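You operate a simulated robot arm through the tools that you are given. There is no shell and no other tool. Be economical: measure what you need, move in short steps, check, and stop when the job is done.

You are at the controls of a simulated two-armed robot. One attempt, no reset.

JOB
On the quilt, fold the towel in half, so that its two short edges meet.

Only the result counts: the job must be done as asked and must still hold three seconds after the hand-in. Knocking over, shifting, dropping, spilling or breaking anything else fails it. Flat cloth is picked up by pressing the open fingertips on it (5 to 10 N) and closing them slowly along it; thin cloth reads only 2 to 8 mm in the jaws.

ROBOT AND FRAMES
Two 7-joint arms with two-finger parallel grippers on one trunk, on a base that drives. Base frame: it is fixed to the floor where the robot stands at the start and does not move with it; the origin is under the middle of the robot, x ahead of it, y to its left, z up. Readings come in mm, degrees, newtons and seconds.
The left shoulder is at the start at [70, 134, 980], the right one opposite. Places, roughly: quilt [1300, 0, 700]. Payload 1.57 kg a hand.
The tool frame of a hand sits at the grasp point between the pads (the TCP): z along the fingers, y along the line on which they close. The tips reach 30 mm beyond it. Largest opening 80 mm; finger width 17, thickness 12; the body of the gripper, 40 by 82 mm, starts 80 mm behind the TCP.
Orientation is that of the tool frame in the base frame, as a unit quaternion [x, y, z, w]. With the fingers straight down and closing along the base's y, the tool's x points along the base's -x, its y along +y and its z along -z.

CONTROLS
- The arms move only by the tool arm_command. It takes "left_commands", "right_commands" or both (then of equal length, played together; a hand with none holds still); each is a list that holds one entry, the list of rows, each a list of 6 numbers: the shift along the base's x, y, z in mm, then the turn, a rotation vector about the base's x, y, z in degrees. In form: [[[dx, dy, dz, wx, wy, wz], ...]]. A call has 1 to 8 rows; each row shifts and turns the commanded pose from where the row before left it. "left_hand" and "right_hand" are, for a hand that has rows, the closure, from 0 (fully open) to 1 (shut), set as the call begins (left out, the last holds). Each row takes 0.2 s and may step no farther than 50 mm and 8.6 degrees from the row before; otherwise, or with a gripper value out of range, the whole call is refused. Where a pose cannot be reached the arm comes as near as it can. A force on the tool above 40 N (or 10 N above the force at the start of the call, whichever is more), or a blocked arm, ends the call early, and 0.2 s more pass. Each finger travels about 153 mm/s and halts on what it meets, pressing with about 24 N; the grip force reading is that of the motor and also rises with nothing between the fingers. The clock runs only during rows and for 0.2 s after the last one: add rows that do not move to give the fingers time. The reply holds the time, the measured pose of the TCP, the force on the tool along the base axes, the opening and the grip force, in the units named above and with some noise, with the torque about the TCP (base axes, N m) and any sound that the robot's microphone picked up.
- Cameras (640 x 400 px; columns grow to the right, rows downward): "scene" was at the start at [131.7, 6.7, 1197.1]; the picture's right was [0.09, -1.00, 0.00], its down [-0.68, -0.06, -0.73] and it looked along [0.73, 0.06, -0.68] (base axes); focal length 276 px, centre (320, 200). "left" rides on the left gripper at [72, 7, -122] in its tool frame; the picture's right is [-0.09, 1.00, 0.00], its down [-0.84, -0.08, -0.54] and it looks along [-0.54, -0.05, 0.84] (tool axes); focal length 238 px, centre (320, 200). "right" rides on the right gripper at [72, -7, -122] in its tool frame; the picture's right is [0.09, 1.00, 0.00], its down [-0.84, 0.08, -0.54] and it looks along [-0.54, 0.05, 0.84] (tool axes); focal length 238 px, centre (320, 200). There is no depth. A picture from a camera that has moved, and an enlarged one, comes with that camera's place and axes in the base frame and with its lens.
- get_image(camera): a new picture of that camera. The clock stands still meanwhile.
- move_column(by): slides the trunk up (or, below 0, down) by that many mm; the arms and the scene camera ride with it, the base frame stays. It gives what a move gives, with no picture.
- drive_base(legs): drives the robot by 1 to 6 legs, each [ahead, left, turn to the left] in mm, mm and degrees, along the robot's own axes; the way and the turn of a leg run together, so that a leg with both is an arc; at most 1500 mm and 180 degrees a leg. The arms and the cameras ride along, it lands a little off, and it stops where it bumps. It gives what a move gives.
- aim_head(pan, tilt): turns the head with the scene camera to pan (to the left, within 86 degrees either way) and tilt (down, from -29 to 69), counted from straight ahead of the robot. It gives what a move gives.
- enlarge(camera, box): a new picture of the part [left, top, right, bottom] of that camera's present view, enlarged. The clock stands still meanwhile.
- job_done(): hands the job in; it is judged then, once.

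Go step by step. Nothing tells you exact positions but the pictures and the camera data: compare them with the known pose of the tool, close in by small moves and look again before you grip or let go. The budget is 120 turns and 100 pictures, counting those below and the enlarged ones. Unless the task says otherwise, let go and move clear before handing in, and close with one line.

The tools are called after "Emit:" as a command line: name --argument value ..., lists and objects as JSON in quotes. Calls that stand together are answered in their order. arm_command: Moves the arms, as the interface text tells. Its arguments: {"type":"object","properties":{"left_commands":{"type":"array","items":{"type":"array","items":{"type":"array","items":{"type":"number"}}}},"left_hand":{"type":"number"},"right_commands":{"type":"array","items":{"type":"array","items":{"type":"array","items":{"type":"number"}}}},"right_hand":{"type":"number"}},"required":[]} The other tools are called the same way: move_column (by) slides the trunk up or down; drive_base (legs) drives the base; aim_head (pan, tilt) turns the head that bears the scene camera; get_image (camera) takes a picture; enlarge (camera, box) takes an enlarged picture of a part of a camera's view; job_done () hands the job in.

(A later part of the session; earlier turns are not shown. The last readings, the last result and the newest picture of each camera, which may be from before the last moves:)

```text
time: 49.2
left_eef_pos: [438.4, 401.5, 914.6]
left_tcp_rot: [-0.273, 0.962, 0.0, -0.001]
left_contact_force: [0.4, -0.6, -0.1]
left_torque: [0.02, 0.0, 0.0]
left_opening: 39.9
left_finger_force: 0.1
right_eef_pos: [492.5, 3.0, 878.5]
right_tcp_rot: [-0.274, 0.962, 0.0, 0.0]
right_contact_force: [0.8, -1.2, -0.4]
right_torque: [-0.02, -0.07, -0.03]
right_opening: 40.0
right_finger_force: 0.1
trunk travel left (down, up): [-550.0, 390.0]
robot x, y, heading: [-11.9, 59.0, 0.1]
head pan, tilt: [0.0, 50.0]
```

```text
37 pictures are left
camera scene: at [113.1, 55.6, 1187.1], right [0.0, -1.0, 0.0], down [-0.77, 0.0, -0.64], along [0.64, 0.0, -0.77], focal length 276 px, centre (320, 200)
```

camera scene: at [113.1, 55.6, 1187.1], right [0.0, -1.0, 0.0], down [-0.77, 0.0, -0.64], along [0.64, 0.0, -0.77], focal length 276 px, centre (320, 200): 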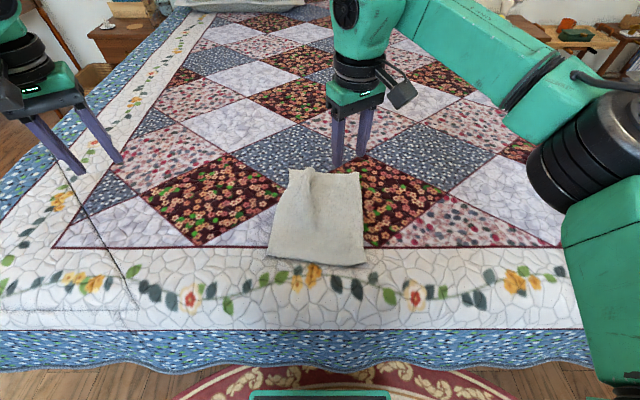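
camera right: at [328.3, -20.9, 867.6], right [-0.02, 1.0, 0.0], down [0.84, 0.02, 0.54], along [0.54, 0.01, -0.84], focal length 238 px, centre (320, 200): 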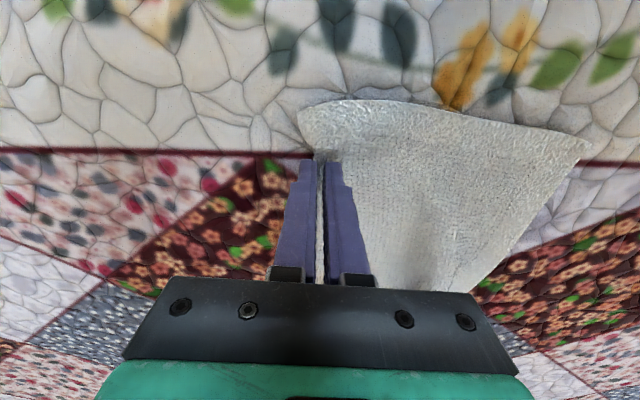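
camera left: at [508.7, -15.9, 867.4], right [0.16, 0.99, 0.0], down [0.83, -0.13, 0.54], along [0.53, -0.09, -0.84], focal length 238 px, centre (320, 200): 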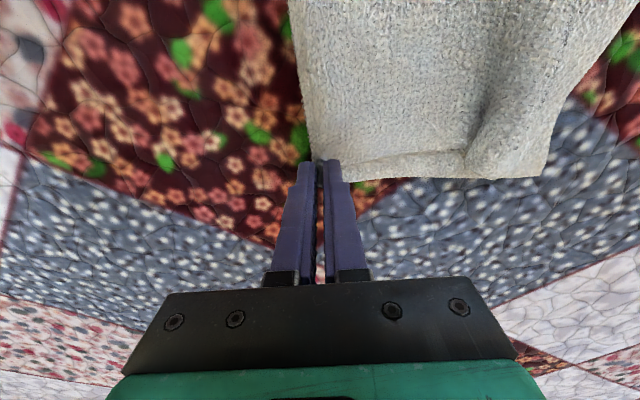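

First I'll bring the right hand over the far end of the crease and the left hand, closed, over the top layer's far flap.

Emit:
arm_command --left_commands '[[[15, -38, 0, 0, 0, -4], [15, -38, 0, 0, 0, -4], [15, -38, -5, 0, 0, -4], [15, -38, -10, 0, 0, -4], [15, -38, -20, 0, 0, -4], [15, -38, -20, 0, 0, -4], [20, -40, -25, 0, 0, -4], [22, -43, -25, 0, 0, -4]]]' --right_commands '[[[10, -4, 0, 0, 0, -4], [10, -4, 0, 0, 0, -4], [10, -4, -10, 0, 0, -4], [10, -4, -10, 0, 0, -4], [10, -4, -15, 0, 0, -4], [10, -4, -15, 0, 0, -4], [12, -3, -15, 0, 0, -4], [11, -3, -15, 0, 0, -4]]]' --left_hand 1 --right_hand 0.5

Emit:
get_image --camera "left"

Emit:
get_image --camera "right"

```text
refused: row 7 steps farther than a row can; nothing moved
```

```text
36 pictures are left
camera left: at [373.1, 370.4, 1034.3], right [-0.45, 0.9, 0.0], down [0.75, 0.38, 0.54], along [0.48, 0.24, -0.84], focal length 238 px, centre (320, 200)
```

left: 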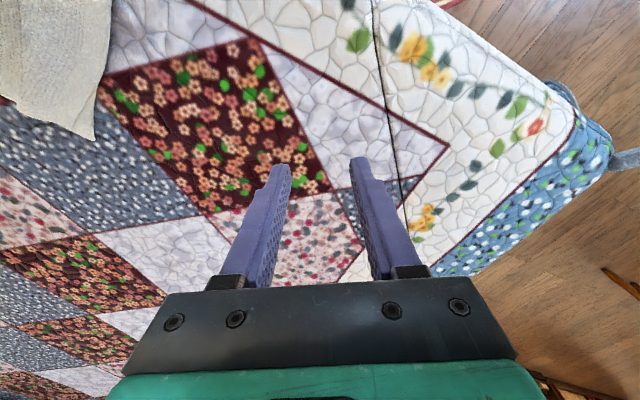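

```text
35 pictures are left
camera right: at [434.8, -40.7, 999.8], right [-0.6, 0.8, 0.0], down [0.67, 0.5, 0.54], along [0.43, 0.33, -0.84], focal length 238 px, centre (320, 200)
```

right: 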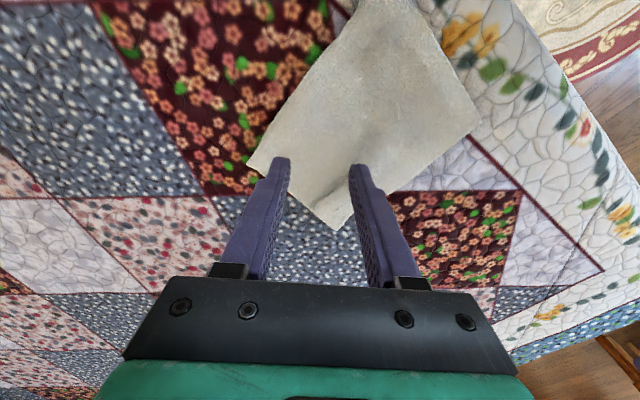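

Emit:
arm_command --left_commands '[[[15, -38, 0, 0, 0, -4], [15, -38, 0, 0, 0, -4], [15, -38, -5, 0, 0, -4], [15, -38, -10, 0, 0, -4], [16, -38, -20, 0, 0, -4], [17, -38, -20, 0, 0, -4], [17, -38, -20, 0, 0, -4], [17, -38, -20, 0, 0, -4]]]' --right_commands '[[[10, -4, 0, 0, 0, -4], [10, -4, 0, 0, 0, -4], [10, -4, -10, 0, 0, -4], [10, -4, -10, 0, 0, -4], [10, -4, -15, 0, 0, -4], [10, -4, -15, 0, 0, -4], [12, -3, -15, 0, 0, -4], [11, -3, -15, 0, 0, -4]]]' --left_hand 1 --right_hand 0.5

Emit:
get_image --camera "left"

Emit:
get_image --camera "right"

```text
time: 51.0
left_eef_pos: [564.9, 98.0, 815.6]
left_tcp_rot: [0.004, 1.0, 0.001, -0.001]
left_contact_force: [0.1, 0.0, 0.3]
left_torque: [0.01, 0.02, 0.02]
left_opening: 0.0
left_finger_force: 21.3
right_eef_pos: [577.3, -28.4, 798.0]
right_tcp_rot: [0.004, 1.0, 0.0, 0.0]
right_contact_force: [-0.2, -0.8, -1.0]
right_torque: [-0.02, 0.01, -0.02]
right_opening: 39.9
right_finger_force: 0.1
trunk travel left (down, up): [-550.0, 390.0]
robot x, y, heading: [-14.4, 58.3, -0.1]
head pan, tilt: [0.0, 50.0]
```

```text
34 pictures are left
camera left: at [493.1, 105.7, 937.0], right [0.1, 1.0, 0.0], down [0.84, -0.08, 0.54], along [0.54, -0.05, -0.84], focal length 238 px, centre (320, 200)
```

left: 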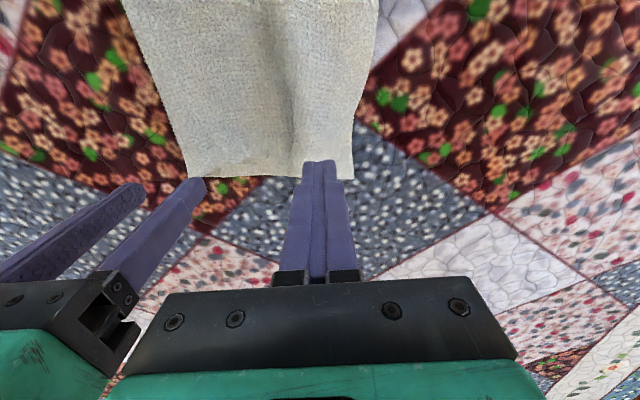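

```text
33 pictures are left
camera right: at [505.3, -34.0, 918.3], right [-0.09, 1.0, 0.0], down [0.84, 0.07, 0.54], along [0.54, 0.05, -0.84], focal length 238 px, centre (320, 200)
```

right: 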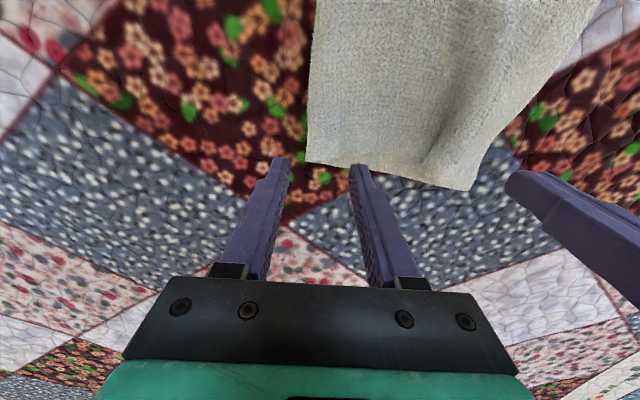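

Emit:
enlarge --camera "left" --box '[220, 60, 420, 200]'

Emit:
enlarge --camera "right" --box '[290, 0, 610, 200]'

```text
2.86 times, centred on (320, 130) of left
camera zoom: at [493.1, 105.7, 937.0], right [0.1, 1.0, 0.0], down [0.84, -0.08, 0.54], along [0.54, -0.05, -0.84], focal length 681 px, centre (320, 400)
```

zoom: 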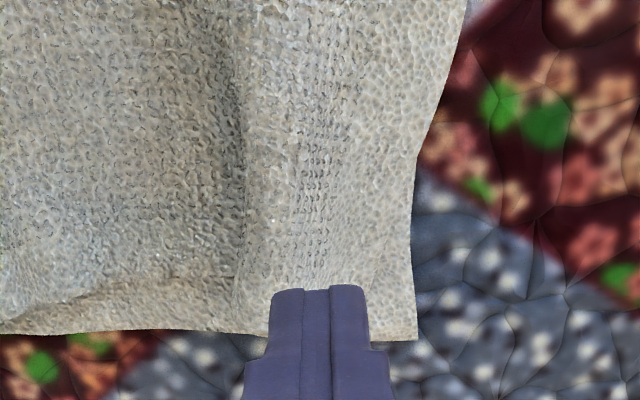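

```text
2.00 times, centred on (450, 100) of right
camera zoom: at [505.3, -34.0, 918.3], right [-0.09, 1.0, 0.0], down [0.84, 0.07, 0.54], along [0.54, 0.05, -0.84], focal length 477 px, centre (60, 400)
```

zoom: 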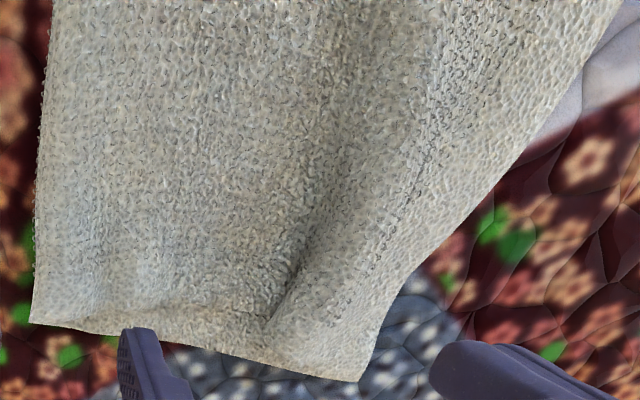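

The visible far corner belongs to the top layer, at y≈130, close to the lower edge. What's left is the ruck and a crease that should lie about 20–25 mm further right at the far end. The left hand will press the flap to anchor it while the right hand pinches the top layer near the crease.

Emit:
arm_command --left_commands '[[[0, 2, -25, 0, 0, 0], [0, 2, -25, 0, 0, 0], [0, 0, -20, 0, 0, 0], [0, 0, -3, 0, 0, 0], [0, 0, 0, 0, 0, 0]]]' --right_commands '[[[0, 4, -20, 0, 0, 0], [0, 4, -20, 0, 0, 0], [-3, 4, -12, 0, 0, 0], [0, 0, -3, 0, 0, 0], [0, 0, 0, 0, 0, 0]]]'

Emit:
arm_command --left_commands '[[[0, 0, -3, 0, 0, 0], [0, 0, 0, 0, 0, 0]]]' --right_commands '[[[0, 0, -3, 0, 0, 0], [0, 0, 0, 0, 0, 0]]]'

```text
time: 52.2
left_eef_pos: [564.6, 103.1, 744.9]
left_tcp_rot: [0.003, 1.0, 0.0, 0.0]
left_contact_force: [-0.4, 0.5, -0.1]
left_torque: [-0.02, 0.02, 0.01]
left_opening: 0.0
left_finger_force: 21.4
right_eef_pos: [571.1, -15.8, 742.0]
right_tcp_rot: [0.003, 1.0, 0.0, -0.001]
right_contact_force: [0.7, -0.2, -0.2]
right_torque: [0.02, 0.02, -0.02]
right_opening: 39.8
right_finger_force: 0.1
trunk travel left (down, up): [-550.0, 390.0]
robot x, y, heading: [-12.8, 54.7, -0.1]
head pan, tilt: [0.0, 50.0]
```

```text
time: 52.8
left_eef_pos: [564.7, 103.0, 743.0]
left_tcp_rot: [0.003, 1.0, -0.001, -0.001]
left_contact_force: [0.6, 0.8, -0.2]
left_torque: [0.0, 0.02, -0.04]
left_opening: 0.0
left_finger_force: 21.3
right_eef_pos: [571.7, -16.1, 738.9]
right_tcp_rot: [0.003, 1.0, -0.001, 0.0]
right_contact_force: [1.2, -0.1, -0.3]
right_torque: [0.04, 0.04, -0.01]
right_opening: 40.3
right_finger_force: 0.0
trunk travel left (down, up): [-550.0, 390.0]
robot x, y, heading: [-11.0, 56.5, -0.2]
head pan, tilt: [0.0, 50.0]
```

Emit:
arm_command --left_commands '[[[0, 0, -4, 0, 0, 0], [0, 0, -3, 0, 0, 0], [0, 0, 0, 0, 0, 0]]]' --right_commands '[[[0, 0, -2, 0, 0, 0], [0, 0, -1, 0, 0, 0], [0, 0, 0, 0, 0, 0]]]'

```text
time: 53.6
left_eef_pos: [564.3, 103.1, 735.9]
left_tcp_rot: [0.001, 1.0, -0.001, -0.001]
left_contact_force: [2.4, 1.9, 7.5]
left_torque: [0.09, -0.09, -0.01]
left_opening: 0.0
left_finger_force: 21.0
right_eef_pos: [571.5, -14.4, 736.8]
right_tcp_rot: [0.003, 1.0, -0.001, 0.002]
right_contact_force: [1.3, -0.4, 1.6]
right_torque: [0.02, -0.03, 0.0]
right_opening: 39.3
right_finger_force: 0.1
trunk travel left (down, up): [-550.0, 390.0]
robot x, y, heading: [-10.6, 56.2, -0.2]
head pan, tilt: [0.0, 50.0]
```

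The left hand anchors with about 7.5 N. The right hand presses slightly more and closes in stages.

Emit:
arm_command --right_commands '[[[0, 0, -2, 0, 0, 0], [0, 0, 0, 0, 0, 0]]]'

Emit:
arm_command --right_commands '[[[0, 0, 0, 0, 0, 0]]]' --right_hand 0.64

Emit:
arm_command --right_commands '[[[0, 0, 0, 0, 0, 0]]]' --right_hand 0.77

Emit:
arm_command --right_commands '[[[0, 0, 0, 0, 0, 0]]]' --right_hand 0.88

Emit:
arm_command --right_commands '[[[0, 0, 0, 0, 0, 0], [0, 0, 0, 0, 0, 0]]]' --right_hand 1

Emit:
arm_command --right_commands '[[[0, 0, 8, 0, 0, 0], [0, -4, 8, 0, 0, 0], [0, -4, 6, 0, 0, 0]]]'

Emit:
get_image --camera "right"

```text
time: 54.2
left_eef_pos: [564.0, 102.3, 737.0]
left_tcp_rot: [0.003, 1.0, -0.002, -0.001]
left_contact_force: [3.2, 3.3, 8.1]
left_torque: [0.08, -0.08, -0.01]
left_opening: 0.3
left_finger_force: 21.3
right_eef_pos: [572.2, -14.4, 736.1]
right_tcp_rot: [0.002, 1.0, 0.001, 0.001]
right_contact_force: [2.4, 0.7, 5.6]
right_torque: [0.12, -0.09, -0.09]
right_opening: 39.7
right_finger_force: 0.2
trunk travel left (down, up): [-550.0, 390.0]
robot x, y, heading: [-12.0, 54.4, -0.1]
head pan, tilt: [0.0, 50.0]
```

```text
time: 54.6
left_eef_pos: [563.9, 102.6, 735.9]
left_tcp_rot: [0.004, 1.0, 0.0, 0.0]
left_contact_force: [2.1, 2.0, 6.9]
left_torque: [0.03, -0.1, -0.02]
left_opening: 0.0
left_finger_force: 21.1
right_eef_pos: [569.6, -15.6, 736.7]
right_tcp_rot: [0.003, 1.0, 0.0, 0.001]
right_contact_force: [0.2, -0.2, 5.7]
right_torque: [0.07, 0.03, 0.0]
right_opening: 28.3
right_finger_force: 0.0
trunk travel left (down, up): [-550.0, 390.0]
robot x, y, heading: [-12.3, 51.6, -0.0]
head pan, tilt: [0.0, 50.0]
```

```text
time: 55.0
left_eef_pos: [563.5, 102.7, 736.6]
left_tcp_rot: [0.003, 1.0, -0.001, 0.0]
left_contact_force: [2.9, -1.0, 6.9]
left_torque: [-0.03, -0.1, 0.0]
left_opening: 0.0
left_finger_force: 21.5
right_eef_pos: [570.4, -14.9, 737.8]
right_tcp_rot: [0.002, 1.0, 0.001, 0.002]
right_contact_force: [-0.8, 5.7, 5.2]
right_torque: [0.25, 0.06, -0.03]
right_opening: 17.1
right_finger_force: 4.7
trunk travel left (down, up): [-550.0, 390.0]
robot x, y, heading: [-12.0, 54.5, -0.1]
head pan, tilt: [0.0, 50.0]
```

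```text
time: 55.4
left_eef_pos: [563.2, 103.1, 737.4]
left_tcp_rot: [0.002, 1.0, -0.001, 0.0]
left_contact_force: [1.2, -2.9, 5.4]
left_torque: [-0.11, -0.06, 0.0]
left_opening: 0.0
left_finger_force: 21.3
right_eef_pos: [569.8, -14.5, 737.3]
right_tcp_rot: [0.002, 1.0, -0.002, 0.002]
right_contact_force: [0.2, 3.1, 6.5]
right_torque: [0.42, 0.09, 0.01]
right_opening: 16.2
right_finger_force: 3.6
trunk travel left (down, up): [-550.0, 390.0]
robot x, y, heading: [-12.9, 58.6, -0.4]
head pan, tilt: [0.0, 50.0]
```

```text
time: 56.0
left_eef_pos: [563.4, 103.1, 736.7]
left_tcp_rot: [0.002, 1.0, -0.001, 0.0]
left_contact_force: [-0.4, -3.6, 5.0]
left_torque: [-0.14, -0.01, 0.04]
left_opening: 0.0
left_finger_force: 22.2
right_eef_pos: [570.8, -13.7, 736.8]
right_tcp_rot: [0.001, 1.0, 0.0, 0.003]
right_contact_force: [-0.8, 10.7, 6.0]
right_torque: [0.36, 0.07, -0.08]
right_opening: 10.0
right_finger_force: 23.7
trunk travel left (down, up): [-550.0, 390.0]
robot x, y, heading: [-12.2, 57.5, -0.2]
head pan, tilt: [0.0, 50.0]
```

```text
time: 56.8
left_eef_pos: [564.1, 101.7, 736.4]
left_tcp_rot: [0.003, 1.0, 0.0, 0.0]
left_contact_force: [0.5, -4.1, 8.0]
left_torque: [-0.15, 0.01, 0.02]
left_opening: 0.1
left_finger_force: 21.7
right_eef_pos: [572.0, -22.0, 757.7]
right_tcp_rot: [0.003, 1.0, 0.0, 0.001]
right_contact_force: [0.5, 8.3, -2.0]
right_torque: [0.24, -0.02, -0.11]
right_opening: 9.4
right_finger_force: 24.0
trunk travel left (down, up): [-550.0, 390.0]
robot x, y, heading: [-10.9, 58.8, -0.2]
head pan, tilt: [0.0, 50.0]
```

```text
30 pictures are left
camera right: at [499.7, -28.8, 878.8], right [-0.09, 1.0, 0.0], down [0.84, 0.07, 0.54], along [0.54, 0.05, -0.84], focal length 238 px, centre (320, 200)
```

right: 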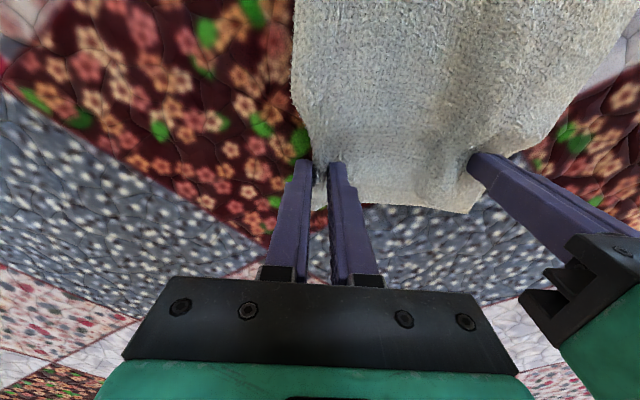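

The jaws read 10 mm, so both layers were caught. I'll release and retry further from the crease with lighter pressure.

Emit:
arm_command --right_commands '[[[0, 4, -8, 0, 0, 0], [0, 4, -8, 0, 0, 0], [0, 0, 0, 0, 0, 0]]]'

Emit:
arm_command --right_commands '[[[0, 0, 0, 0, 0, 0], [0, 0, 2, 0, 0, 0], [0, 0, 18, 0, 0, 0], [0, 15, 5, 0, 0, 0], [0, 15, 0, 0, 0, 0], [0, 0, 0, 0, 0, 0]]]' --right_hand 0.5

Emit:
get_image --camera "right"

```text
time: 57.6
left_eef_pos: [564.6, 101.4, 736.3]
left_tcp_rot: [0.002, 1.0, 0.0, 0.0]
left_contact_force: [1.8, -1.7, 6.4]
left_torque: [-0.08, -0.04, 0.03]
left_opening: 0.0
left_finger_force: 20.7
right_eef_pos: [572.1, -17.2, 739.1]
right_tcp_rot: [0.003, 1.0, 0.0, 0.0]
right_contact_force: [-0.8, -0.1, 0.9]
right_torque: [-0.04, 0.02, -0.02]
right_opening: 9.2
right_finger_force: 24.5
trunk travel left (down, up): [-550.0, 390.0]
robot x, y, heading: [-11.6, 55.6, -0.3]
head pan, tilt: [0.0, 50.0]
```

```text
time: 59.0
left_eef_pos: [563.7, 103.7, 736.5]
left_tcp_rot: [-0.001, 1.0, 0.0, -0.001]
left_contact_force: [-0.7, -5.0, 7.2]
left_torque: [-0.1, 0.01, 0.01]
left_opening: 0.0
left_finger_force: 21.1
right_eef_pos: [571.1, 11.0, 767.7]
right_tcp_rot: [0.006, 1.0, -0.001, 0.002]
right_contact_force: [0.1, -0.2, 0.1]
right_torque: [0.04, 0.02, 0.02]
right_opening: 40.1
right_finger_force: 0.2
trunk travel left (down, up): [-550.0, 390.0]
robot x, y, heading: [-12.3, 59.0, -0.6]
head pan, tilt: [0.0, 50.0]
```

```text
29 pictures are left
camera right: at [499.0, 5.8, 888.1], right [-0.08, 1.0, 0.0], down [0.84, 0.07, 0.55], along [0.54, 0.04, -0.84], focal length 238 px, centre (320, 200)
```

right: 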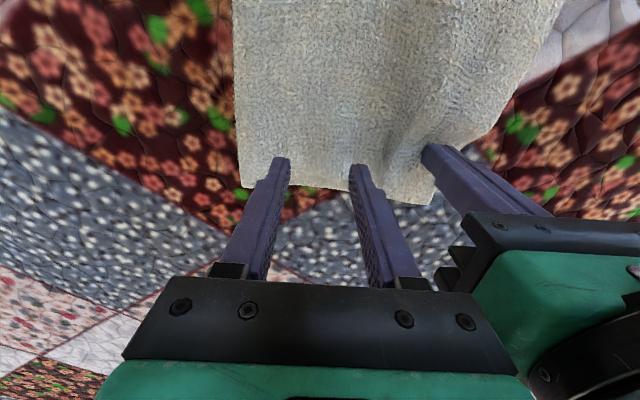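

Emit:
arm_command --right_commands '[[[-3, 0, -15, 0, 0, 0], [0, 0, -11, 0, 0, 0], [0, 0, -4, 0, 0, 0], [0, 0, 0, 0, 0, 0]]]'

Emit:
arm_command --right_commands '[[[0, 0, -1.5, 0, 0, 0], [0, 0, 0, 0, 0, 0]]]'

```text
time: 60.0
left_eef_pos: [563.4, 106.5, 735.4]
left_tcp_rot: [-0.003, 1.0, 0.002, -0.002]
left_contact_force: [-0.9, -8.3, 15.5]
left_torque: [-0.23, -0.02, 0.0]
left_opening: 0.0
left_finger_force: 21.6
right_eef_pos: [567.9, 11.3, 740.2]
right_tcp_rot: [0.004, 1.0, 0.001, 0.004]
right_contact_force: [0.8, 0.2, 0.2]
right_torque: [0.03, 0.0, 0.02]
right_opening: 40.3
right_finger_force: 0.1
trunk travel left (down, up): [-550.0, 390.0]
robot x, y, heading: [-12.7, 55.1, -0.4]
head pan, tilt: [0.0, 50.0]
```

```text
time: 60.6
left_eef_pos: [563.8, 106.2, 734.2]
left_tcp_rot: [-0.003, 1.0, 0.003, -0.001]
left_contact_force: [-0.7, -8.4, 16.1]
left_torque: [-0.27, 0.05, -0.02]
left_opening: 0.0
left_finger_force: 21.4
right_eef_pos: [569.3, 11.7, 738.9]
right_tcp_rot: [0.005, 1.0, 0.002, 0.003]
right_contact_force: [-0.5, 0.0, 2.1]
right_torque: [-0.03, -0.03, 0.03]
right_opening: 40.0
right_finger_force: 0.1
trunk travel left (down, up): [-550.0, 390.0]
robot x, y, heading: [-8.4, 56.6, -0.4]
head pan, tilt: [0.0, 50.0]
```

The two wrists are brushing each other, so I'll lift the left hand away and let the right work alone.

Emit:
arm_command --left_commands '[[[0, 0, 10, 0, 0, 0], [0, 10, 25, 0, 0, 0], [0, 40, 30, 0, 0, 0], [0, 45, 10, 0, 0, 0], [0, 45, 0, 0, 0, 0], [0, 45, 0, 0, 0, 0]]]'

Emit:
get_image --camera "left"

Emit:
get_image --camera "right"

```text
time: 62.0
left_eef_pos: [563.3, 287.5, 811.4]
left_tcp_rot: [0.003, 1.0, -0.002, -0.001]
left_contact_force: [0.1, -0.3, -0.3]
left_torque: [-0.01, -0.04, 0.0]
left_opening: 0.0
left_finger_force: 21.3
right_eef_pos: [567.9, 15.2, 736.6]
right_tcp_rot: [0.004, 1.0, 0.001, 0.001]
right_contact_force: [3.2, -3.4, 12.5]
right_torque: [-0.04, -0.07, 0.08]
right_opening: 39.5
right_finger_force: 0.0
trunk travel left (down, up): [-550.0, 390.0]
robot x, y, heading: [-13.0, 57.1, -0.1]
head pan, tilt: [0.0, 50.0]
```

```text
28 pictures are left
camera left: at [490.5, 295.4, 931.5], right [0.1, 1.0, 0.0], down [0.84, -0.08, 0.54], along [0.54, -0.05, -0.84], focal length 238 px, centre (320, 200)
```

left: 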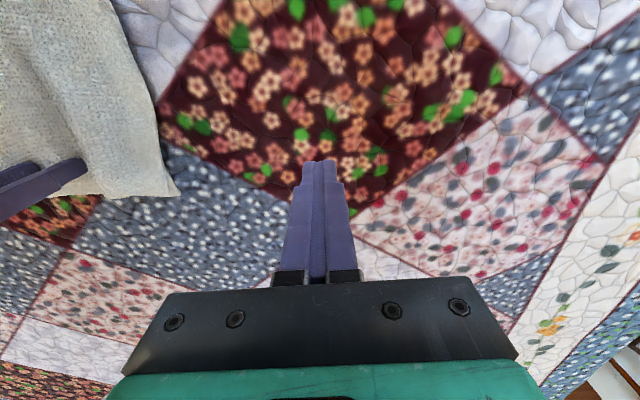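

```text
27 pictures are left
camera right: at [495.9, 8.8, 857.5], right [-0.09, 1.0, 0.0], down [0.84, 0.07, 0.54], along [0.54, 0.05, -0.84], focal length 238 px, centre (320, 200)
```

right: 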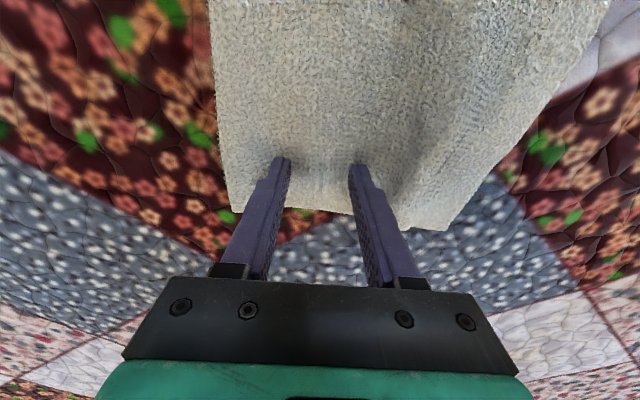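

Emit:
enlarge --camera "left" --box '[40, 40, 240, 220]'

Emit:
arm_command --right_commands '[[[0, 0, 1, 0, 0, 0], [0, 0, 0, 0, 0, 0]]]'

```text
2.22 times, centred on (140, 130) of left
camera zoom: at [490.5, 295.4, 931.5], right [0.1, 1.0, 0.0], down [0.84, -0.08, 0.54], along [0.54, -0.05, -0.84], focal length 530 px, centre (720, 356)
```

zoom: 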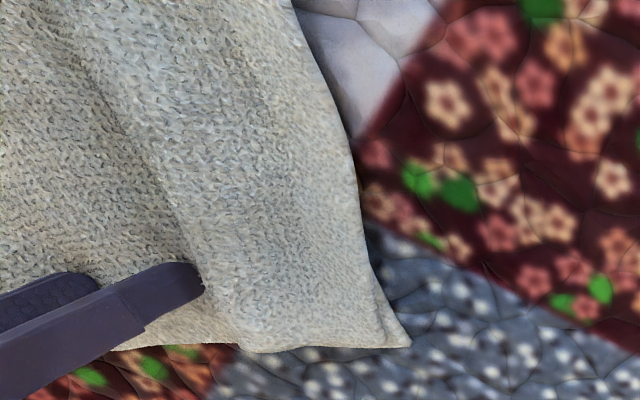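

```text
time: 62.6
left_eef_pos: [562.7, 287.9, 809.7]
left_tcp_rot: [0.003, 1.0, 0.0, 0.0]
left_contact_force: [0.2, 0.3, -0.3]
left_torque: [0.01, -0.05, -0.02]
left_opening: 0.1
left_finger_force: 21.3
right_eef_pos: [569.0, 14.3, 736.7]
right_tcp_rot: [0.003, 1.0, 0.001, 0.0]
right_contact_force: [2.7, -3.2, 10.5]
right_torque: [-0.05, -0.06, 0.12]
right_opening: 39.4
right_finger_force: 0.2
trunk travel left (down, up): [-550.0, 390.0]
robot x, y, heading: [-7.1, 53.0, -0.3]
head pan, tilt: [0.0, 50.0]
```

The two far corners meet to within about 12 mm, so only the surplus bulge remains. I'll pinch the top layer lightly.

Emit:
arm_command --right_commands '[[[0, 0, 1.5, 0, 0, 0], [0, 0, 0, 0, 0, 0]]]'

Emit:
arm_command --right_commands '[[[0, 0, 0, 0, 0, 0]]]' --right_hand 0.64

Emit:
arm_command --right_commands '[[[0, 0, 0, 0, 0, 0]]]' --right_hand 0.77

Emit:
arm_command --right_commands '[[[0, 0, 0, 0, 0, 0]]]' --right_hand 0.88

Emit:
arm_command --right_commands '[[[0, 0, 0, 0, 0, 0], [0, 0, 0, 0, 0, 0]]]' --right_hand 1

Emit:
get_image --camera "right"

```text
time: 63.2
left_eef_pos: [562.9, 287.6, 809.2]
left_tcp_rot: [0.001, 1.0, 0.001, -0.001]
left_contact_force: [-0.9, -0.4, -0.3]
left_torque: [0.03, 0.02, 0.0]
left_opening: 0.0
left_finger_force: 21.2
right_eef_pos: [569.0, 14.2, 735.9]
right_tcp_rot: [0.002, 1.0, 0.0, 0.0]
right_contact_force: [-1.3, -1.9, 4.3]
right_torque: [-0.06, 0.05, 0.0]
right_opening: 39.7
right_finger_force: 0.1
trunk travel left (down, up): [-550.0, 390.0]
robot x, y, heading: [-13.1, 57.5, -0.4]
head pan, tilt: [0.0, 50.0]
```

```text
time: 63.6
left_eef_pos: [563.7, 288.6, 810.1]
left_tcp_rot: [0.002, 1.0, 0.001, -0.001]
left_contact_force: [-0.1, 0.4, 0.5]
left_torque: [0.01, 0.01, -0.03]
left_opening: 0.0
left_finger_force: 21.4
right_eef_pos: [569.2, 16.5, 737.7]
right_tcp_rot: [0.003, 1.0, 0.002, 0.0]
right_contact_force: [-0.3, 1.6, 4.1]
right_torque: [0.04, 0.02, 0.0]
right_opening: 26.6
right_finger_force: 0.1
trunk travel left (down, up): [-550.0, 390.0]
robot x, y, heading: [-11.7, 59.3, -0.1]
head pan, tilt: [0.0, 50.0]
```

```text
time: 64.0
left_eef_pos: [563.4, 288.0, 810.3]
left_tcp_rot: [0.003, 1.0, -0.001, -0.001]
left_contact_force: [0.2, -0.7, -0.2]
left_torque: [0.0, 0.01, 0.02]
left_opening: 0.0
left_finger_force: 21.7
right_eef_pos: [568.7, 15.1, 738.7]
right_tcp_rot: [0.002, 1.0, -0.001, 0.001]
right_contact_force: [-0.1, 0.8, 4.0]
right_torque: [0.02, 0.0, 0.01]
right_opening: 17.3
right_finger_force: 0.0
trunk travel left (down, up): [-550.0, 390.0]
robot x, y, heading: [-10.9, 57.0, -0.3]
head pan, tilt: [0.0, 50.0]
```

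```text
time: 64.4
left_eef_pos: [563.4, 288.7, 809.5]
left_tcp_rot: [0.003, 1.0, -0.001, -0.001]
left_contact_force: [-0.3, 0.5, 0.8]
left_torque: [0.0, 0.0, -0.03]
left_opening: 0.2
left_finger_force: 21.1
right_eef_pos: [567.7, 14.3, 737.3]
right_tcp_rot: [0.003, 1.0, 0.001, 0.0]
right_contact_force: [0.2, -0.2, 4.7]
right_torque: [-0.01, 0.02, -0.02]
right_opening: 9.9
right_finger_force: 0.5
trunk travel left (down, up): [-550.0, 390.0]
robot x, y, heading: [-13.9, 55.5, -0.2]
head pan, tilt: [0.0, 50.0]
```

```text
time: 65.0
left_eef_pos: [562.9, 286.8, 810.3]
left_tcp_rot: [0.003, 1.0, 0.0, -0.001]
left_contact_force: [-0.3, 0.6, -0.6]
left_torque: [-0.02, 0.01, -0.01]
left_opening: 0.2
left_finger_force: 21.4
right_eef_pos: [569.4, 14.6, 739.3]
right_tcp_rot: [0.002, 1.0, 0.0, 0.0]
right_contact_force: [-0.1, -1.4, 3.3]
right_torque: [-0.01, 0.01, 0.03]
right_opening: 5.1
right_finger_force: 24.0
trunk travel left (down, up): [-550.0, 390.0]
robot x, y, heading: [-11.9, 53.2, -0.2]
head pan, tilt: [0.0, 50.0]
```

```text
25 pictures are left
camera right: at [496.9, 8.7, 859.0], right [-0.09, 1.0, 0.0], down [0.84, 0.07, 0.54], along [0.54, 0.05, -0.84], focal length 238 px, centre (320, 200)
```

right: 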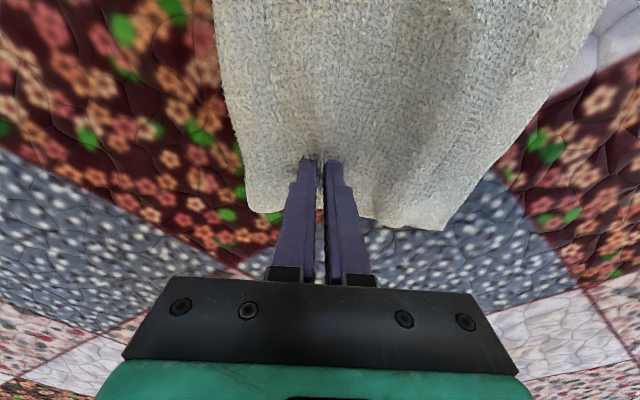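

At 5.1 mm it's the top layer only. I'll carry it right in a low arc.

Emit:
arm_command --right_commands '[[[0, 0, 10, 0, 0, 0], [0, -4, 10, 0, 0, 0], [0, -9, 4, 0, 0, 0], [0, -10, 0, 0, 0, 0], [0, -8, -4, 0, 0, 0], [0, 0, 0, 0, 0, 0]]]'

Emit:
get_image --camera "right"

Emit:
enlarge --camera "left" --box '[0, 40, 240, 220]'

```text
time: 66.4
left_eef_pos: [563.4, 287.2, 809.8]
left_tcp_rot: [0.003, 1.0, -0.002, -0.002]
left_contact_force: [-0.3, 0.2, -0.1]
left_torque: [-0.03, 0.02, 0.05]
left_opening: 0.0
left_finger_force: 21.4
right_eef_pos: [569.3, -16.2, 758.1]
right_tcp_rot: [0.003, 1.0, 0.0, 0.001]
right_contact_force: [0.0, 0.2, -0.6]
right_torque: [-0.01, 0.02, -0.03]
right_opening: 4.5
right_finger_force: 24.3
trunk travel left (down, up): [-550.0, 390.0]
robot x, y, heading: [-12.4, 56.7, -0.1]
head pan, tilt: [0.0, 50.0]
```

```text
24 pictures are left
camera right: at [497.1, -22.3, 879.0], right [-0.09, 1.0, 0.0], down [0.84, 0.07, 0.54], along [0.54, 0.05, -0.84], focal length 238 px, centre (320, 200)
```

right: 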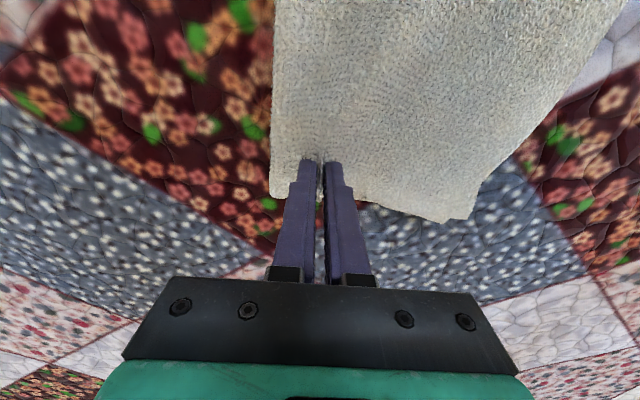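

```text
2.22 times, centred on (120, 130) of left
camera zoom: at [492.0, 295.0, 930.6], right [0.1, 1.0, 0.0], down [0.84, -0.08, 0.54], along [0.54, -0.05, -0.84], focal length 530 px, centre (764, 356)
```

zoom: 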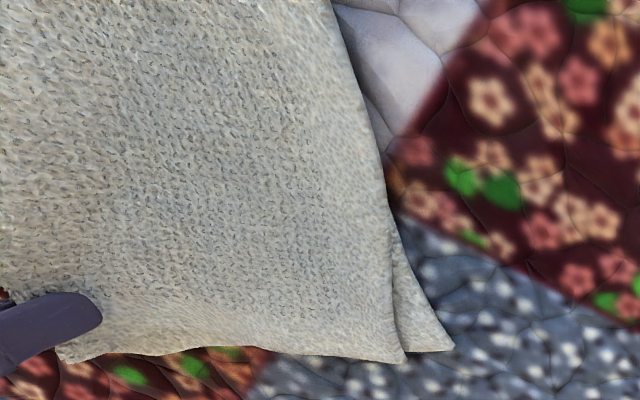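

The ruck is gone. The top far corner now sits about 22 mm inside the bottom corner, with slack still in the right hand's pinch. I'll set that down and release, then pull the top corner left with the left hand.

Emit:
arm_command --right_commands '[[[0, 0, -8, 0, 0, 0], [0, 0, -8, 0, 0, 0], [0, 0, 0, 0, 0, 0]]]'

Emit:
arm_command --right_commands '[[[0, 0, 0, 0, 0, 0], [0, 0, 0, 0, 0, 0], [0, 0, 15, 0, 0, 0], [0, -10, 30, 0, 0, 0], [0, -40, 20, 0, 0, 0], [0, -40, 0, 0, 0, 0], [0, -40, 0, 0, 0, 0]]]' --right_hand 0.5

Emit:
arm_command --left_commands '[[[4, -40, 0, 0, 0, 0], [4, -45, 0, 0, 0, 0], [4, -45, 0, 0, 0, 0], [4, -45, 0, 0, 0, 0], [0, 0, 0, 0, 0, 0]]]' --left_hand 0.5

Emit:
get_image --camera "left"

```text
time: 67.2
left_eef_pos: [563.6, 287.5, 808.8]
left_tcp_rot: [0.002, 1.0, 0.0, -0.001]
left_contact_force: [0.4, 0.5, -0.5]
left_torque: [0.0, 0.02, 0.0]
left_opening: 0.0
left_finger_force: 21.4
right_eef_pos: [569.7, -16.0, 740.4]
right_tcp_rot: [0.003, 1.0, 0.0, -0.001]
right_contact_force: [-0.3, -0.3, 0.5]
right_torque: [-0.01, -0.02, -0.05]
right_opening: 4.7
right_finger_force: 23.9
trunk travel left (down, up): [-550.0, 390.0]
robot x, y, heading: [-11.6, 59.3, -0.3]
head pan, tilt: [0.0, 50.0]
```

```text
time: 68.8
left_eef_pos: [562.8, 287.2, 810.6]
left_tcp_rot: [0.003, 1.0, 0.0, 0.0]
left_contact_force: [-0.6, -0.4, 0.2]
left_torque: [0.03, 0.0, 0.02]
left_opening: 0.2
left_finger_force: 21.5
right_eef_pos: [568.0, -149.2, 805.3]
right_tcp_rot: [0.002, 1.0, 0.002, 0.0]
right_contact_force: [0.2, -1.2, 0.4]
right_torque: [0.02, -0.02, -0.04]
right_opening: 39.9
right_finger_force: 0.0
trunk travel left (down, up): [-550.0, 390.0]
robot x, y, heading: [-9.5, 57.3, -0.2]
head pan, tilt: [0.0, 50.0]
```

```text
time: 70.0
left_eef_pos: [578.9, 114.5, 808.7]
left_tcp_rot: [0.002, 1.0, -0.001, -0.001]
left_contact_force: [0.1, -0.2, -0.3]
left_torque: [-0.02, -0.03, 0.0]
left_opening: 39.8
left_finger_force: 0.1
right_eef_pos: [567.7, -147.2, 806.7]
right_tcp_rot: [0.003, 1.0, 0.001, 0.0]
right_contact_force: [0.0, 0.2, 0.4]
right_torque: [-0.02, -0.01, 0.02]
right_opening: 39.8
right_finger_force: 0.1
trunk travel left (down, up): [-550.0, 390.0]
robot x, y, heading: [-14.8, 57.6, -0.3]
head pan, tilt: [0.0, 50.0]
```

```text
22 pictures are left
camera left: at [507.9, 120.9, 929.4], right [0.1, 1.0, 0.0], down [0.84, -0.08, 0.54], along [0.54, -0.05, -0.84], focal length 238 px, centre (320, 200)
```

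left: 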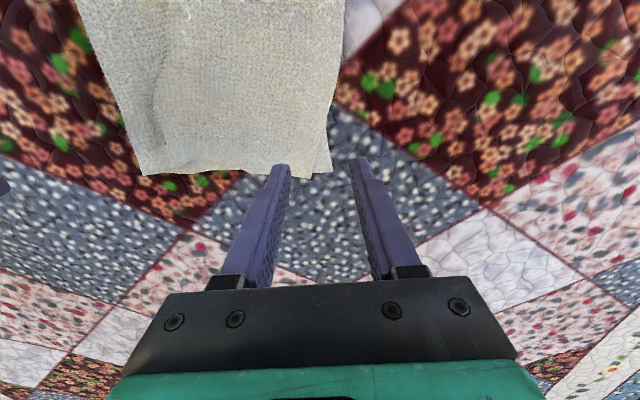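

Emit:
enlarge --camera "left" --box '[80, 0, 380, 190]'

Emit:
enlarge --camera "scene" --box '[240, 150, 400, 280]'

```text
2.11 times, centred on (230, 95) of left
camera zoom: at [507.9, 120.9, 929.4], right [0.1, 1.0, 0.0], down [0.84, -0.08, 0.54], along [0.54, -0.05, -0.84], focal length 502 px, centre (510, 421)
```

zoom: 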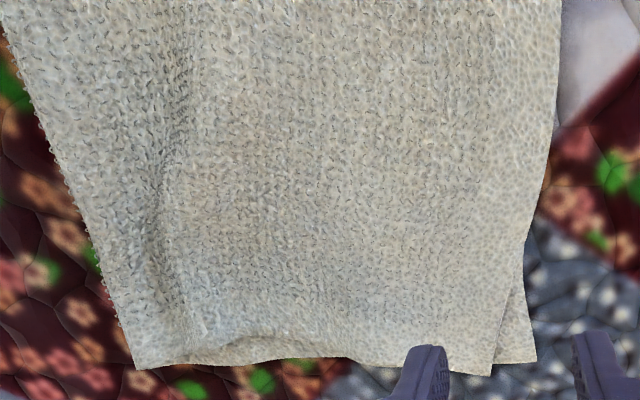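

```text
3.08 times, centred on (320, 215) of scene
camera zoom: at [113.4, 56.7, 1187.1], right [0.0, -1.0, 0.0], down [-0.77, 0.0, -0.64], along [0.64, 0.0, -0.77], focal length 850 px, centre (320, 154)
```

zoom: 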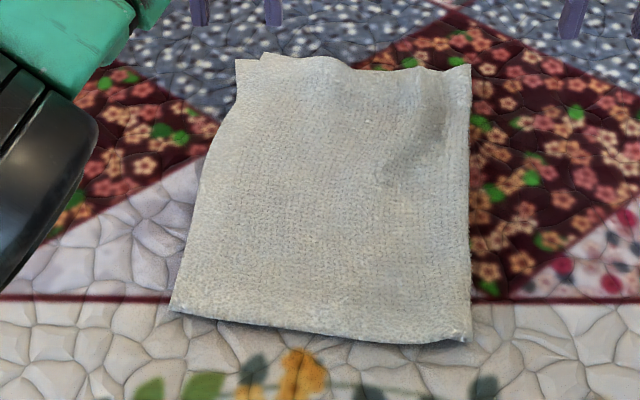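

The fold is now flat. Only the top far corner, at about (624,100), sits roughly 20 mm inside the bottom corner at (619,123). Light fingertip pressure slides the top layer alone, so I'll press lightly near that corner and slide it left.

Emit:
arm_command --left_commands '[[[6, -25, -20, 0, 0, 0], [6, -23, -20, 0, 0, 0], [6, 0, -20, 0, 0, 0], [0, 0, -6, 0, 0, 0], [0, 0, 0, 0, 0, 0]]]'

Emit:
arm_command --left_commands '[[[0, 0, -3, 0, 0, 0], [0, 0, -2, 0, 0, 0], [0, 0, 0, 0, 0, 0]]]'

```text
time: 71.2
left_eef_pos: [576.4, 81.8, 751.8]
left_tcp_rot: [0.002, 1.0, 0.0, -0.001]
left_contact_force: [0.6, -0.2, 1.2]
left_torque: [-0.04, 0.01, 0.02]
left_opening: 40.1
left_finger_force: 0.0
left hand out of reach, approached as far as the arm can: row 1, 2, 3
right_eef_pos: [568.1, -147.9, 806.9]
right_tcp_rot: [0.002, 1.0, -0.001, 0.0]
right_contact_force: [0.9, 0.7, -0.5]
right_torque: [-0.02, -0.01, 0.0]
right_opening: 39.9
right_finger_force: 0.1
trunk travel left (down, up): [-550.0, 390.0]
robot x, y, heading: [-15.0, 56.9, -0.3]
head pan, tilt: [0.0, 50.0]
```

```text
time: 72.0
left_eef_pos: [575.3, 80.9, 748.2]
left_tcp_rot: [0.002, 1.0, -0.001, 0.0]
left_contact_force: [0.3, -0.1, -1.0]
left_torque: [-0.03, 0.0, 0.01]
left_opening: 40.3
left_finger_force: 0.1
right_eef_pos: [567.8, -148.3, 805.6]
right_tcp_rot: [0.003, 1.0, 0.0, -0.001]
right_contact_force: [0.2, -1.2, -0.3]
right_torque: [0.01, -0.01, -0.01]
right_opening: 40.0
right_finger_force: 0.1
trunk travel left (down, up): [-550.0, 390.0]
robot x, y, heading: [-12.3, 55.5, -0.0]
head pan, tilt: [0.0, 50.0]
```

Reach is short at that corner, so I'll lift, shift the base right by 80 mm and come back over it.

Emit:
arm_command --left_commands '[[[0, 0, 25, 0, 0, 0], [0, 0, 30, 0, 0, 0]]]'

Emit:
drive_base --legs '[[0, -80, 0]]'

Emit:
arm_command --left_commands '[[[5, 20, 0, 0, 0, 0], [5, 22, -15, 0, 0, 0], [5, 22, -20, 0, 0, 0], [5, 0, -15, 0, 0, 0], [0, 0, 0, 0, 0, 0]]]'

Emit:
get_image --camera "left"

```text
time: 72.6
left_eef_pos: [574.3, 79.9, 804.3]
left_tcp_rot: [0.002, 1.0, -0.001, -0.001]
left_contact_force: [-0.3, 0.3, 0.0]
left_torque: [0.02, 0.02, -0.03]
left_opening: 39.9
left_finger_force: 0.1
right_eef_pos: [567.5, -147.2, 806.0]
right_tcp_rot: [0.003, 1.0, 0.0, 0.001]
right_contact_force: [-0.9, -0.4, 0.0]
right_torque: [0.03, -0.02, -0.01]
right_opening: 40.0
right_finger_force: 0.1
trunk travel left (down, up): [-550.0, 390.0]
robot x, y, heading: [-9.8, 56.0, -0.2]
head pan, tilt: [0.0, 50.0]
```

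```text
time: 73.7
left_eef_pos: [574.6, 1.3, 803.5]
left_tcp_rot: [0.003, 1.0, 0.0, 0.0]
left_contact_force: [0.0, -0.8, 0.4]
left_torque: [0.04, -0.02, -0.01]
left_opening: 40.0
left_finger_force: 0.0
right_eef_pos: [567.6, -226.2, 806.2]
right_tcp_rot: [0.002, 1.0, 0.001, 0.0]
right_contact_force: [-1.0, -0.3, 0.8]
right_torque: [0.01, -0.04, 0.03]
right_opening: 40.1
right_finger_force: 0.1
trunk travel left (down, up): [-550.0, 390.0]
robot x, y, heading: [-12.4, -19.9, -0.1]
head pan, tilt: [0.0, 50.0]
```

```text
time: 74.9
left_eef_pos: [594.4, 67.4, 751.6]
left_tcp_rot: [0.002, 1.0, -0.001, -0.001]
left_contact_force: [-0.7, 0.1, -0.8]
left_torque: [0.02, 0.01, -0.02]
left_opening: 39.9
left_finger_force: 0.1
right_eef_pos: [567.4, -226.7, 803.2]
right_tcp_rot: [0.003, 1.0, 0.0, 0.001]
right_contact_force: [0.1, -0.1, -0.3]
right_torque: [0.0, 0.0, -0.01]
right_opening: 40.1
right_finger_force: 0.1
trunk travel left (down, up): [-550.0, 390.0]
robot x, y, heading: [-18.0, -24.7, -0.2]
head pan, tilt: [0.0, 50.0]
```

```text
19 pictures are left
camera left: at [521.9, 73.8, 871.5], right [0.1, 1.0, 0.0], down [0.84, -0.08, 0.54], along [0.54, -0.05, -0.84], focal length 238 px, centre (320, 200)
```

left: 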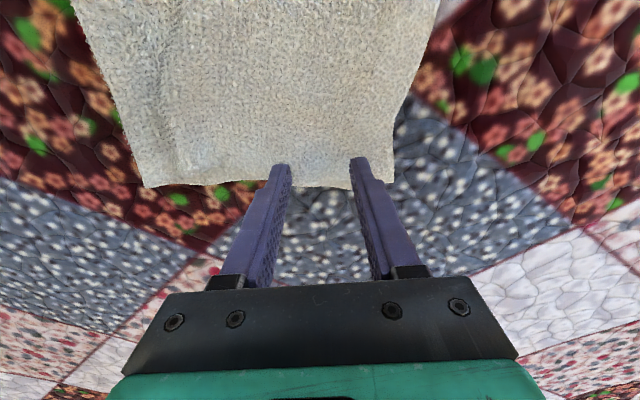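

Emit:
arm_command --left_commands '[[[-4, -4, -7, 0, 0, 0], [0, 0, -4, 0, 0, 0], [0, 0, -2, 0, 0, 0], [0, 0, 0, 0, 0, 0]]]'

Emit:
arm_command --left_commands '[[[0, 0, -2, 0, 0, 0], [0, 0, 0, 0, 0, 0]]]'

```text
time: 75.9
left_eef_pos: [590.7, 61.6, 738.6]
left_tcp_rot: [0.002, 1.0, 0.0, 0.0]
left_contact_force: [1.1, -1.2, 4.3]
left_torque: [-0.05, -0.04, 0.0]
left_opening: 39.9
left_finger_force: 0.1
right_eef_pos: [567.9, -227.4, 803.9]
right_tcp_rot: [0.002, 1.0, 0.001, 0.001]
right_contact_force: [0.2, -1.0, 0.1]
right_torque: [0.01, -0.01, -0.02]
right_opening: 39.9
right_finger_force: 0.1
trunk travel left (down, up): [-550.0, 390.0]
robot x, y, heading: [-15.5, -21.1, -0.1]
head pan, tilt: [0.0, 50.0]
```

```text
time: 76.5
left_eef_pos: [590.6, 61.6, 737.7]
left_tcp_rot: [0.002, 1.0, 0.0, 0.0]
left_contact_force: [2.2, -0.9, 7.3]
left_torque: [-0.02, -0.08, 0.01]
left_opening: 39.9
left_finger_force: 0.0
right_eef_pos: [566.2, -226.4, 803.2]
right_tcp_rot: [0.003, 1.0, 0.001, 0.0]
right_contact_force: [0.3, 0.6, 0.2]
right_torque: [0.02, -0.02, -0.04]
right_opening: 40.0
right_finger_force: 0.0
trunk travel left (down, up): [-550.0, 390.0]
robot x, y, heading: [-15.3, -20.5, -0.1]
head pan, tilt: [0.0, 50.0]
```

Pressing at about 7 N, I'll slide the hand left by 24 mm.

Emit:
arm_command --left_commands '[[[0, 4, 0.7, 0, 0, 0], [0, 4, 0, 0, 0, 0], [0, 4, 0, 0, 0, 0], [0, 4, 0, 0, 0, 0], [0, 4, 0, 0, 0, 0], [0, 4, 0, 0, 0, 0], [0, 0, 0, 0, 0, 0]]]'

Emit:
enlarge --camera "left" --box '[80, 0, 440, 225]'

```text
time: 78.1
left_eef_pos: [590.5, 86.8, 738.0]
left_tcp_rot: [0.002, 1.0, 0.0, 0.0]
left_contact_force: [0.2, -4.1, 4.5]
left_torque: [-0.06, 0.04, 0.0]
left_opening: 39.8
left_finger_force: 0.1
right_eef_pos: [567.5, -227.3, 803.5]
right_tcp_rot: [0.003, 1.0, 0.001, 0.001]
right_contact_force: [0.4, -0.5, 1.0]
right_torque: [-0.09, 0.0, -0.02]
right_opening: 40.0
right_finger_force: 0.1
trunk travel left (down, up): [-550.0, 390.0]
robot x, y, heading: [-12.6, -23.6, -0.4]
head pan, tilt: [0.0, 50.0]
```

```text
1.78 times, centred on (260, 112) of left
camera zoom: at [517.5, 93.0, 858.1], right [0.1, 1.0, 0.0], down [0.84, -0.08, 0.54], along [0.54, -0.05, -0.84], focal length 424 px, centre (427, 356)
```

zoom: 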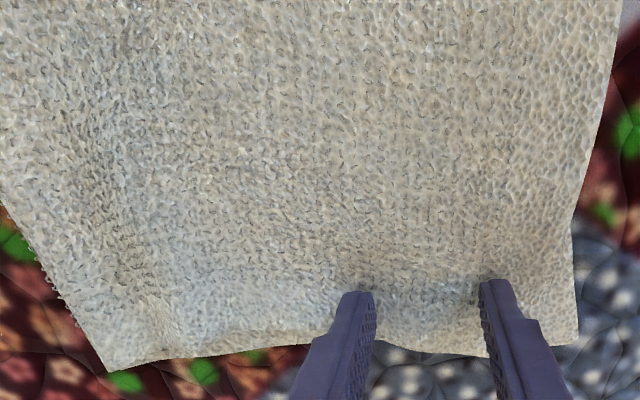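

The top layer slid with the fingers and its corner now covers the bottom one. I'll lift clear and inspect.

Emit:
arm_command --left_commands '[[[0, 0, 15, 0, 0, 0], [0, 0, 30, 0, 0, 0], [0, 30, 30, 0, 0, 0], [-10, 40, 20, 0, 0, 0], [-10, 45, 20, 0, 0, 0]]]' --right_commands '[[[0, 0, 10, 0, 0, 0], [0, 0, 20, 0, 0, 0], [0, -10, 20, 0, 0, 0], [0, -10, 20, 0, 0, 0], [0, 0, 0, 0, 0, 0]]]'

Emit:
enlarge --camera "left" --box '[0, 0, 320, 200]'

Emit:
enlarge --camera "scene" --box '[200, 140, 380, 280]'

```text
refused: row 5 steps farther than a row can; nothing moved
```

```text
2.00 times, centred on (160, 100) of left
camera zoom: at [517.5, 93.0, 858.1], right [0.1, 1.0, 0.0], down [0.84, -0.08, 0.54], along [0.54, -0.05, -0.84], focal length 477 px, centre (640, 400)
```

zoom: 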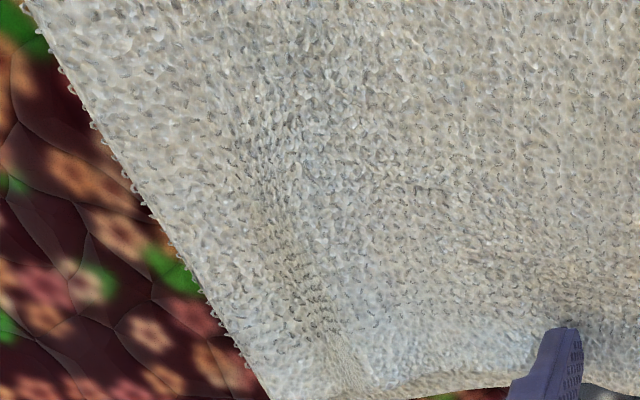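

```text
2.86 times, centred on (290, 210) of scene
camera zoom: at [111.9, -23.7, 1187.2], right [0.0, -1.0, 0.0], down [-0.77, 0.0, -0.64], along [0.64, 0.0, -0.77], focal length 790 px, centre (406, 171)
```

zoom: 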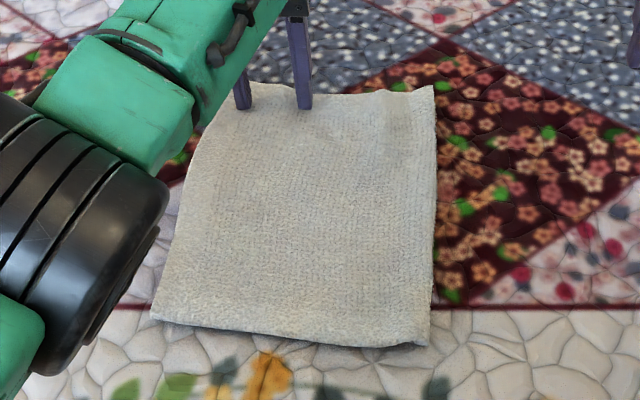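

Emit:
arm_command --left_commands '[[[0, 0, 15, 0, 0, 0], [0, 0, 30, 0, 0, 0], [0, 30, 30, 0, 0, 0], [-10, 40, 20, 0, 0, 0], [-10, 40, 20, 0, 0, 0], [-10, 40, 0, 0, 0, 0]]]'

Emit:
enlarge --camera "left" --box '[0, 0, 320, 200]'

Emit:
enlarge --camera "scene" --box '[200, 140, 380, 280]'

```text
time: 79.5
left_eef_pos: [560.3, 238.2, 850.5]
left_tcp_rot: [0.002, 1.0, -0.001, -0.002]
left_contact_force: [0.4, -0.2, -1.1]
left_torque: [-0.02, 0.0, 0.01]
left_opening: 40.1
left_finger_force: 0.0
right_eef_pos: [568.1, -225.7, 802.5]
right_tcp_rot: [0.003, 1.0, 0.0, -0.001]
right_contact_force: [0.6, 0.2, -0.5]
right_torque: [-0.01, 0.02, -0.01]
right_opening: 40.2
right_finger_force: 0.1
trunk travel left (down, up): [-550.0, 390.0]
robot x, y, heading: [-13.6, -21.8, -0.4]
head pan, tilt: [0.0, 50.0]
```

```text
2.00 times, centred on (160, 100) of left
camera zoom: at [488.0, 245.5, 971.2], right [0.1, 1.0, 0.0], down [0.84, -0.08, 0.54], along [0.54, -0.05, -0.84], focal length 477 px, centre (640, 400)
```

zoom: 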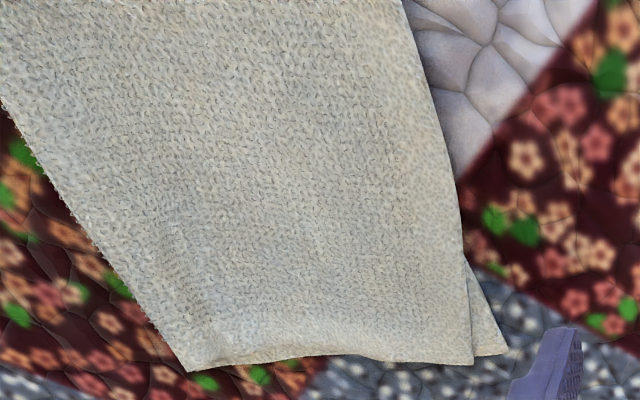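

```text
2.86 times, centred on (290, 210) of scene
camera zoom: at [113.1, -21.3, 1187.1], right [0.0, -1.0, 0.0], down [-0.77, 0.0, -0.64], along [0.64, 0.0, -0.77], focal length 790 px, centre (406, 171)
```

zoom: 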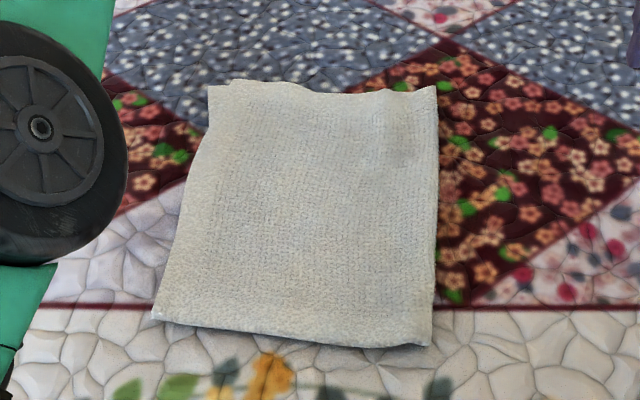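

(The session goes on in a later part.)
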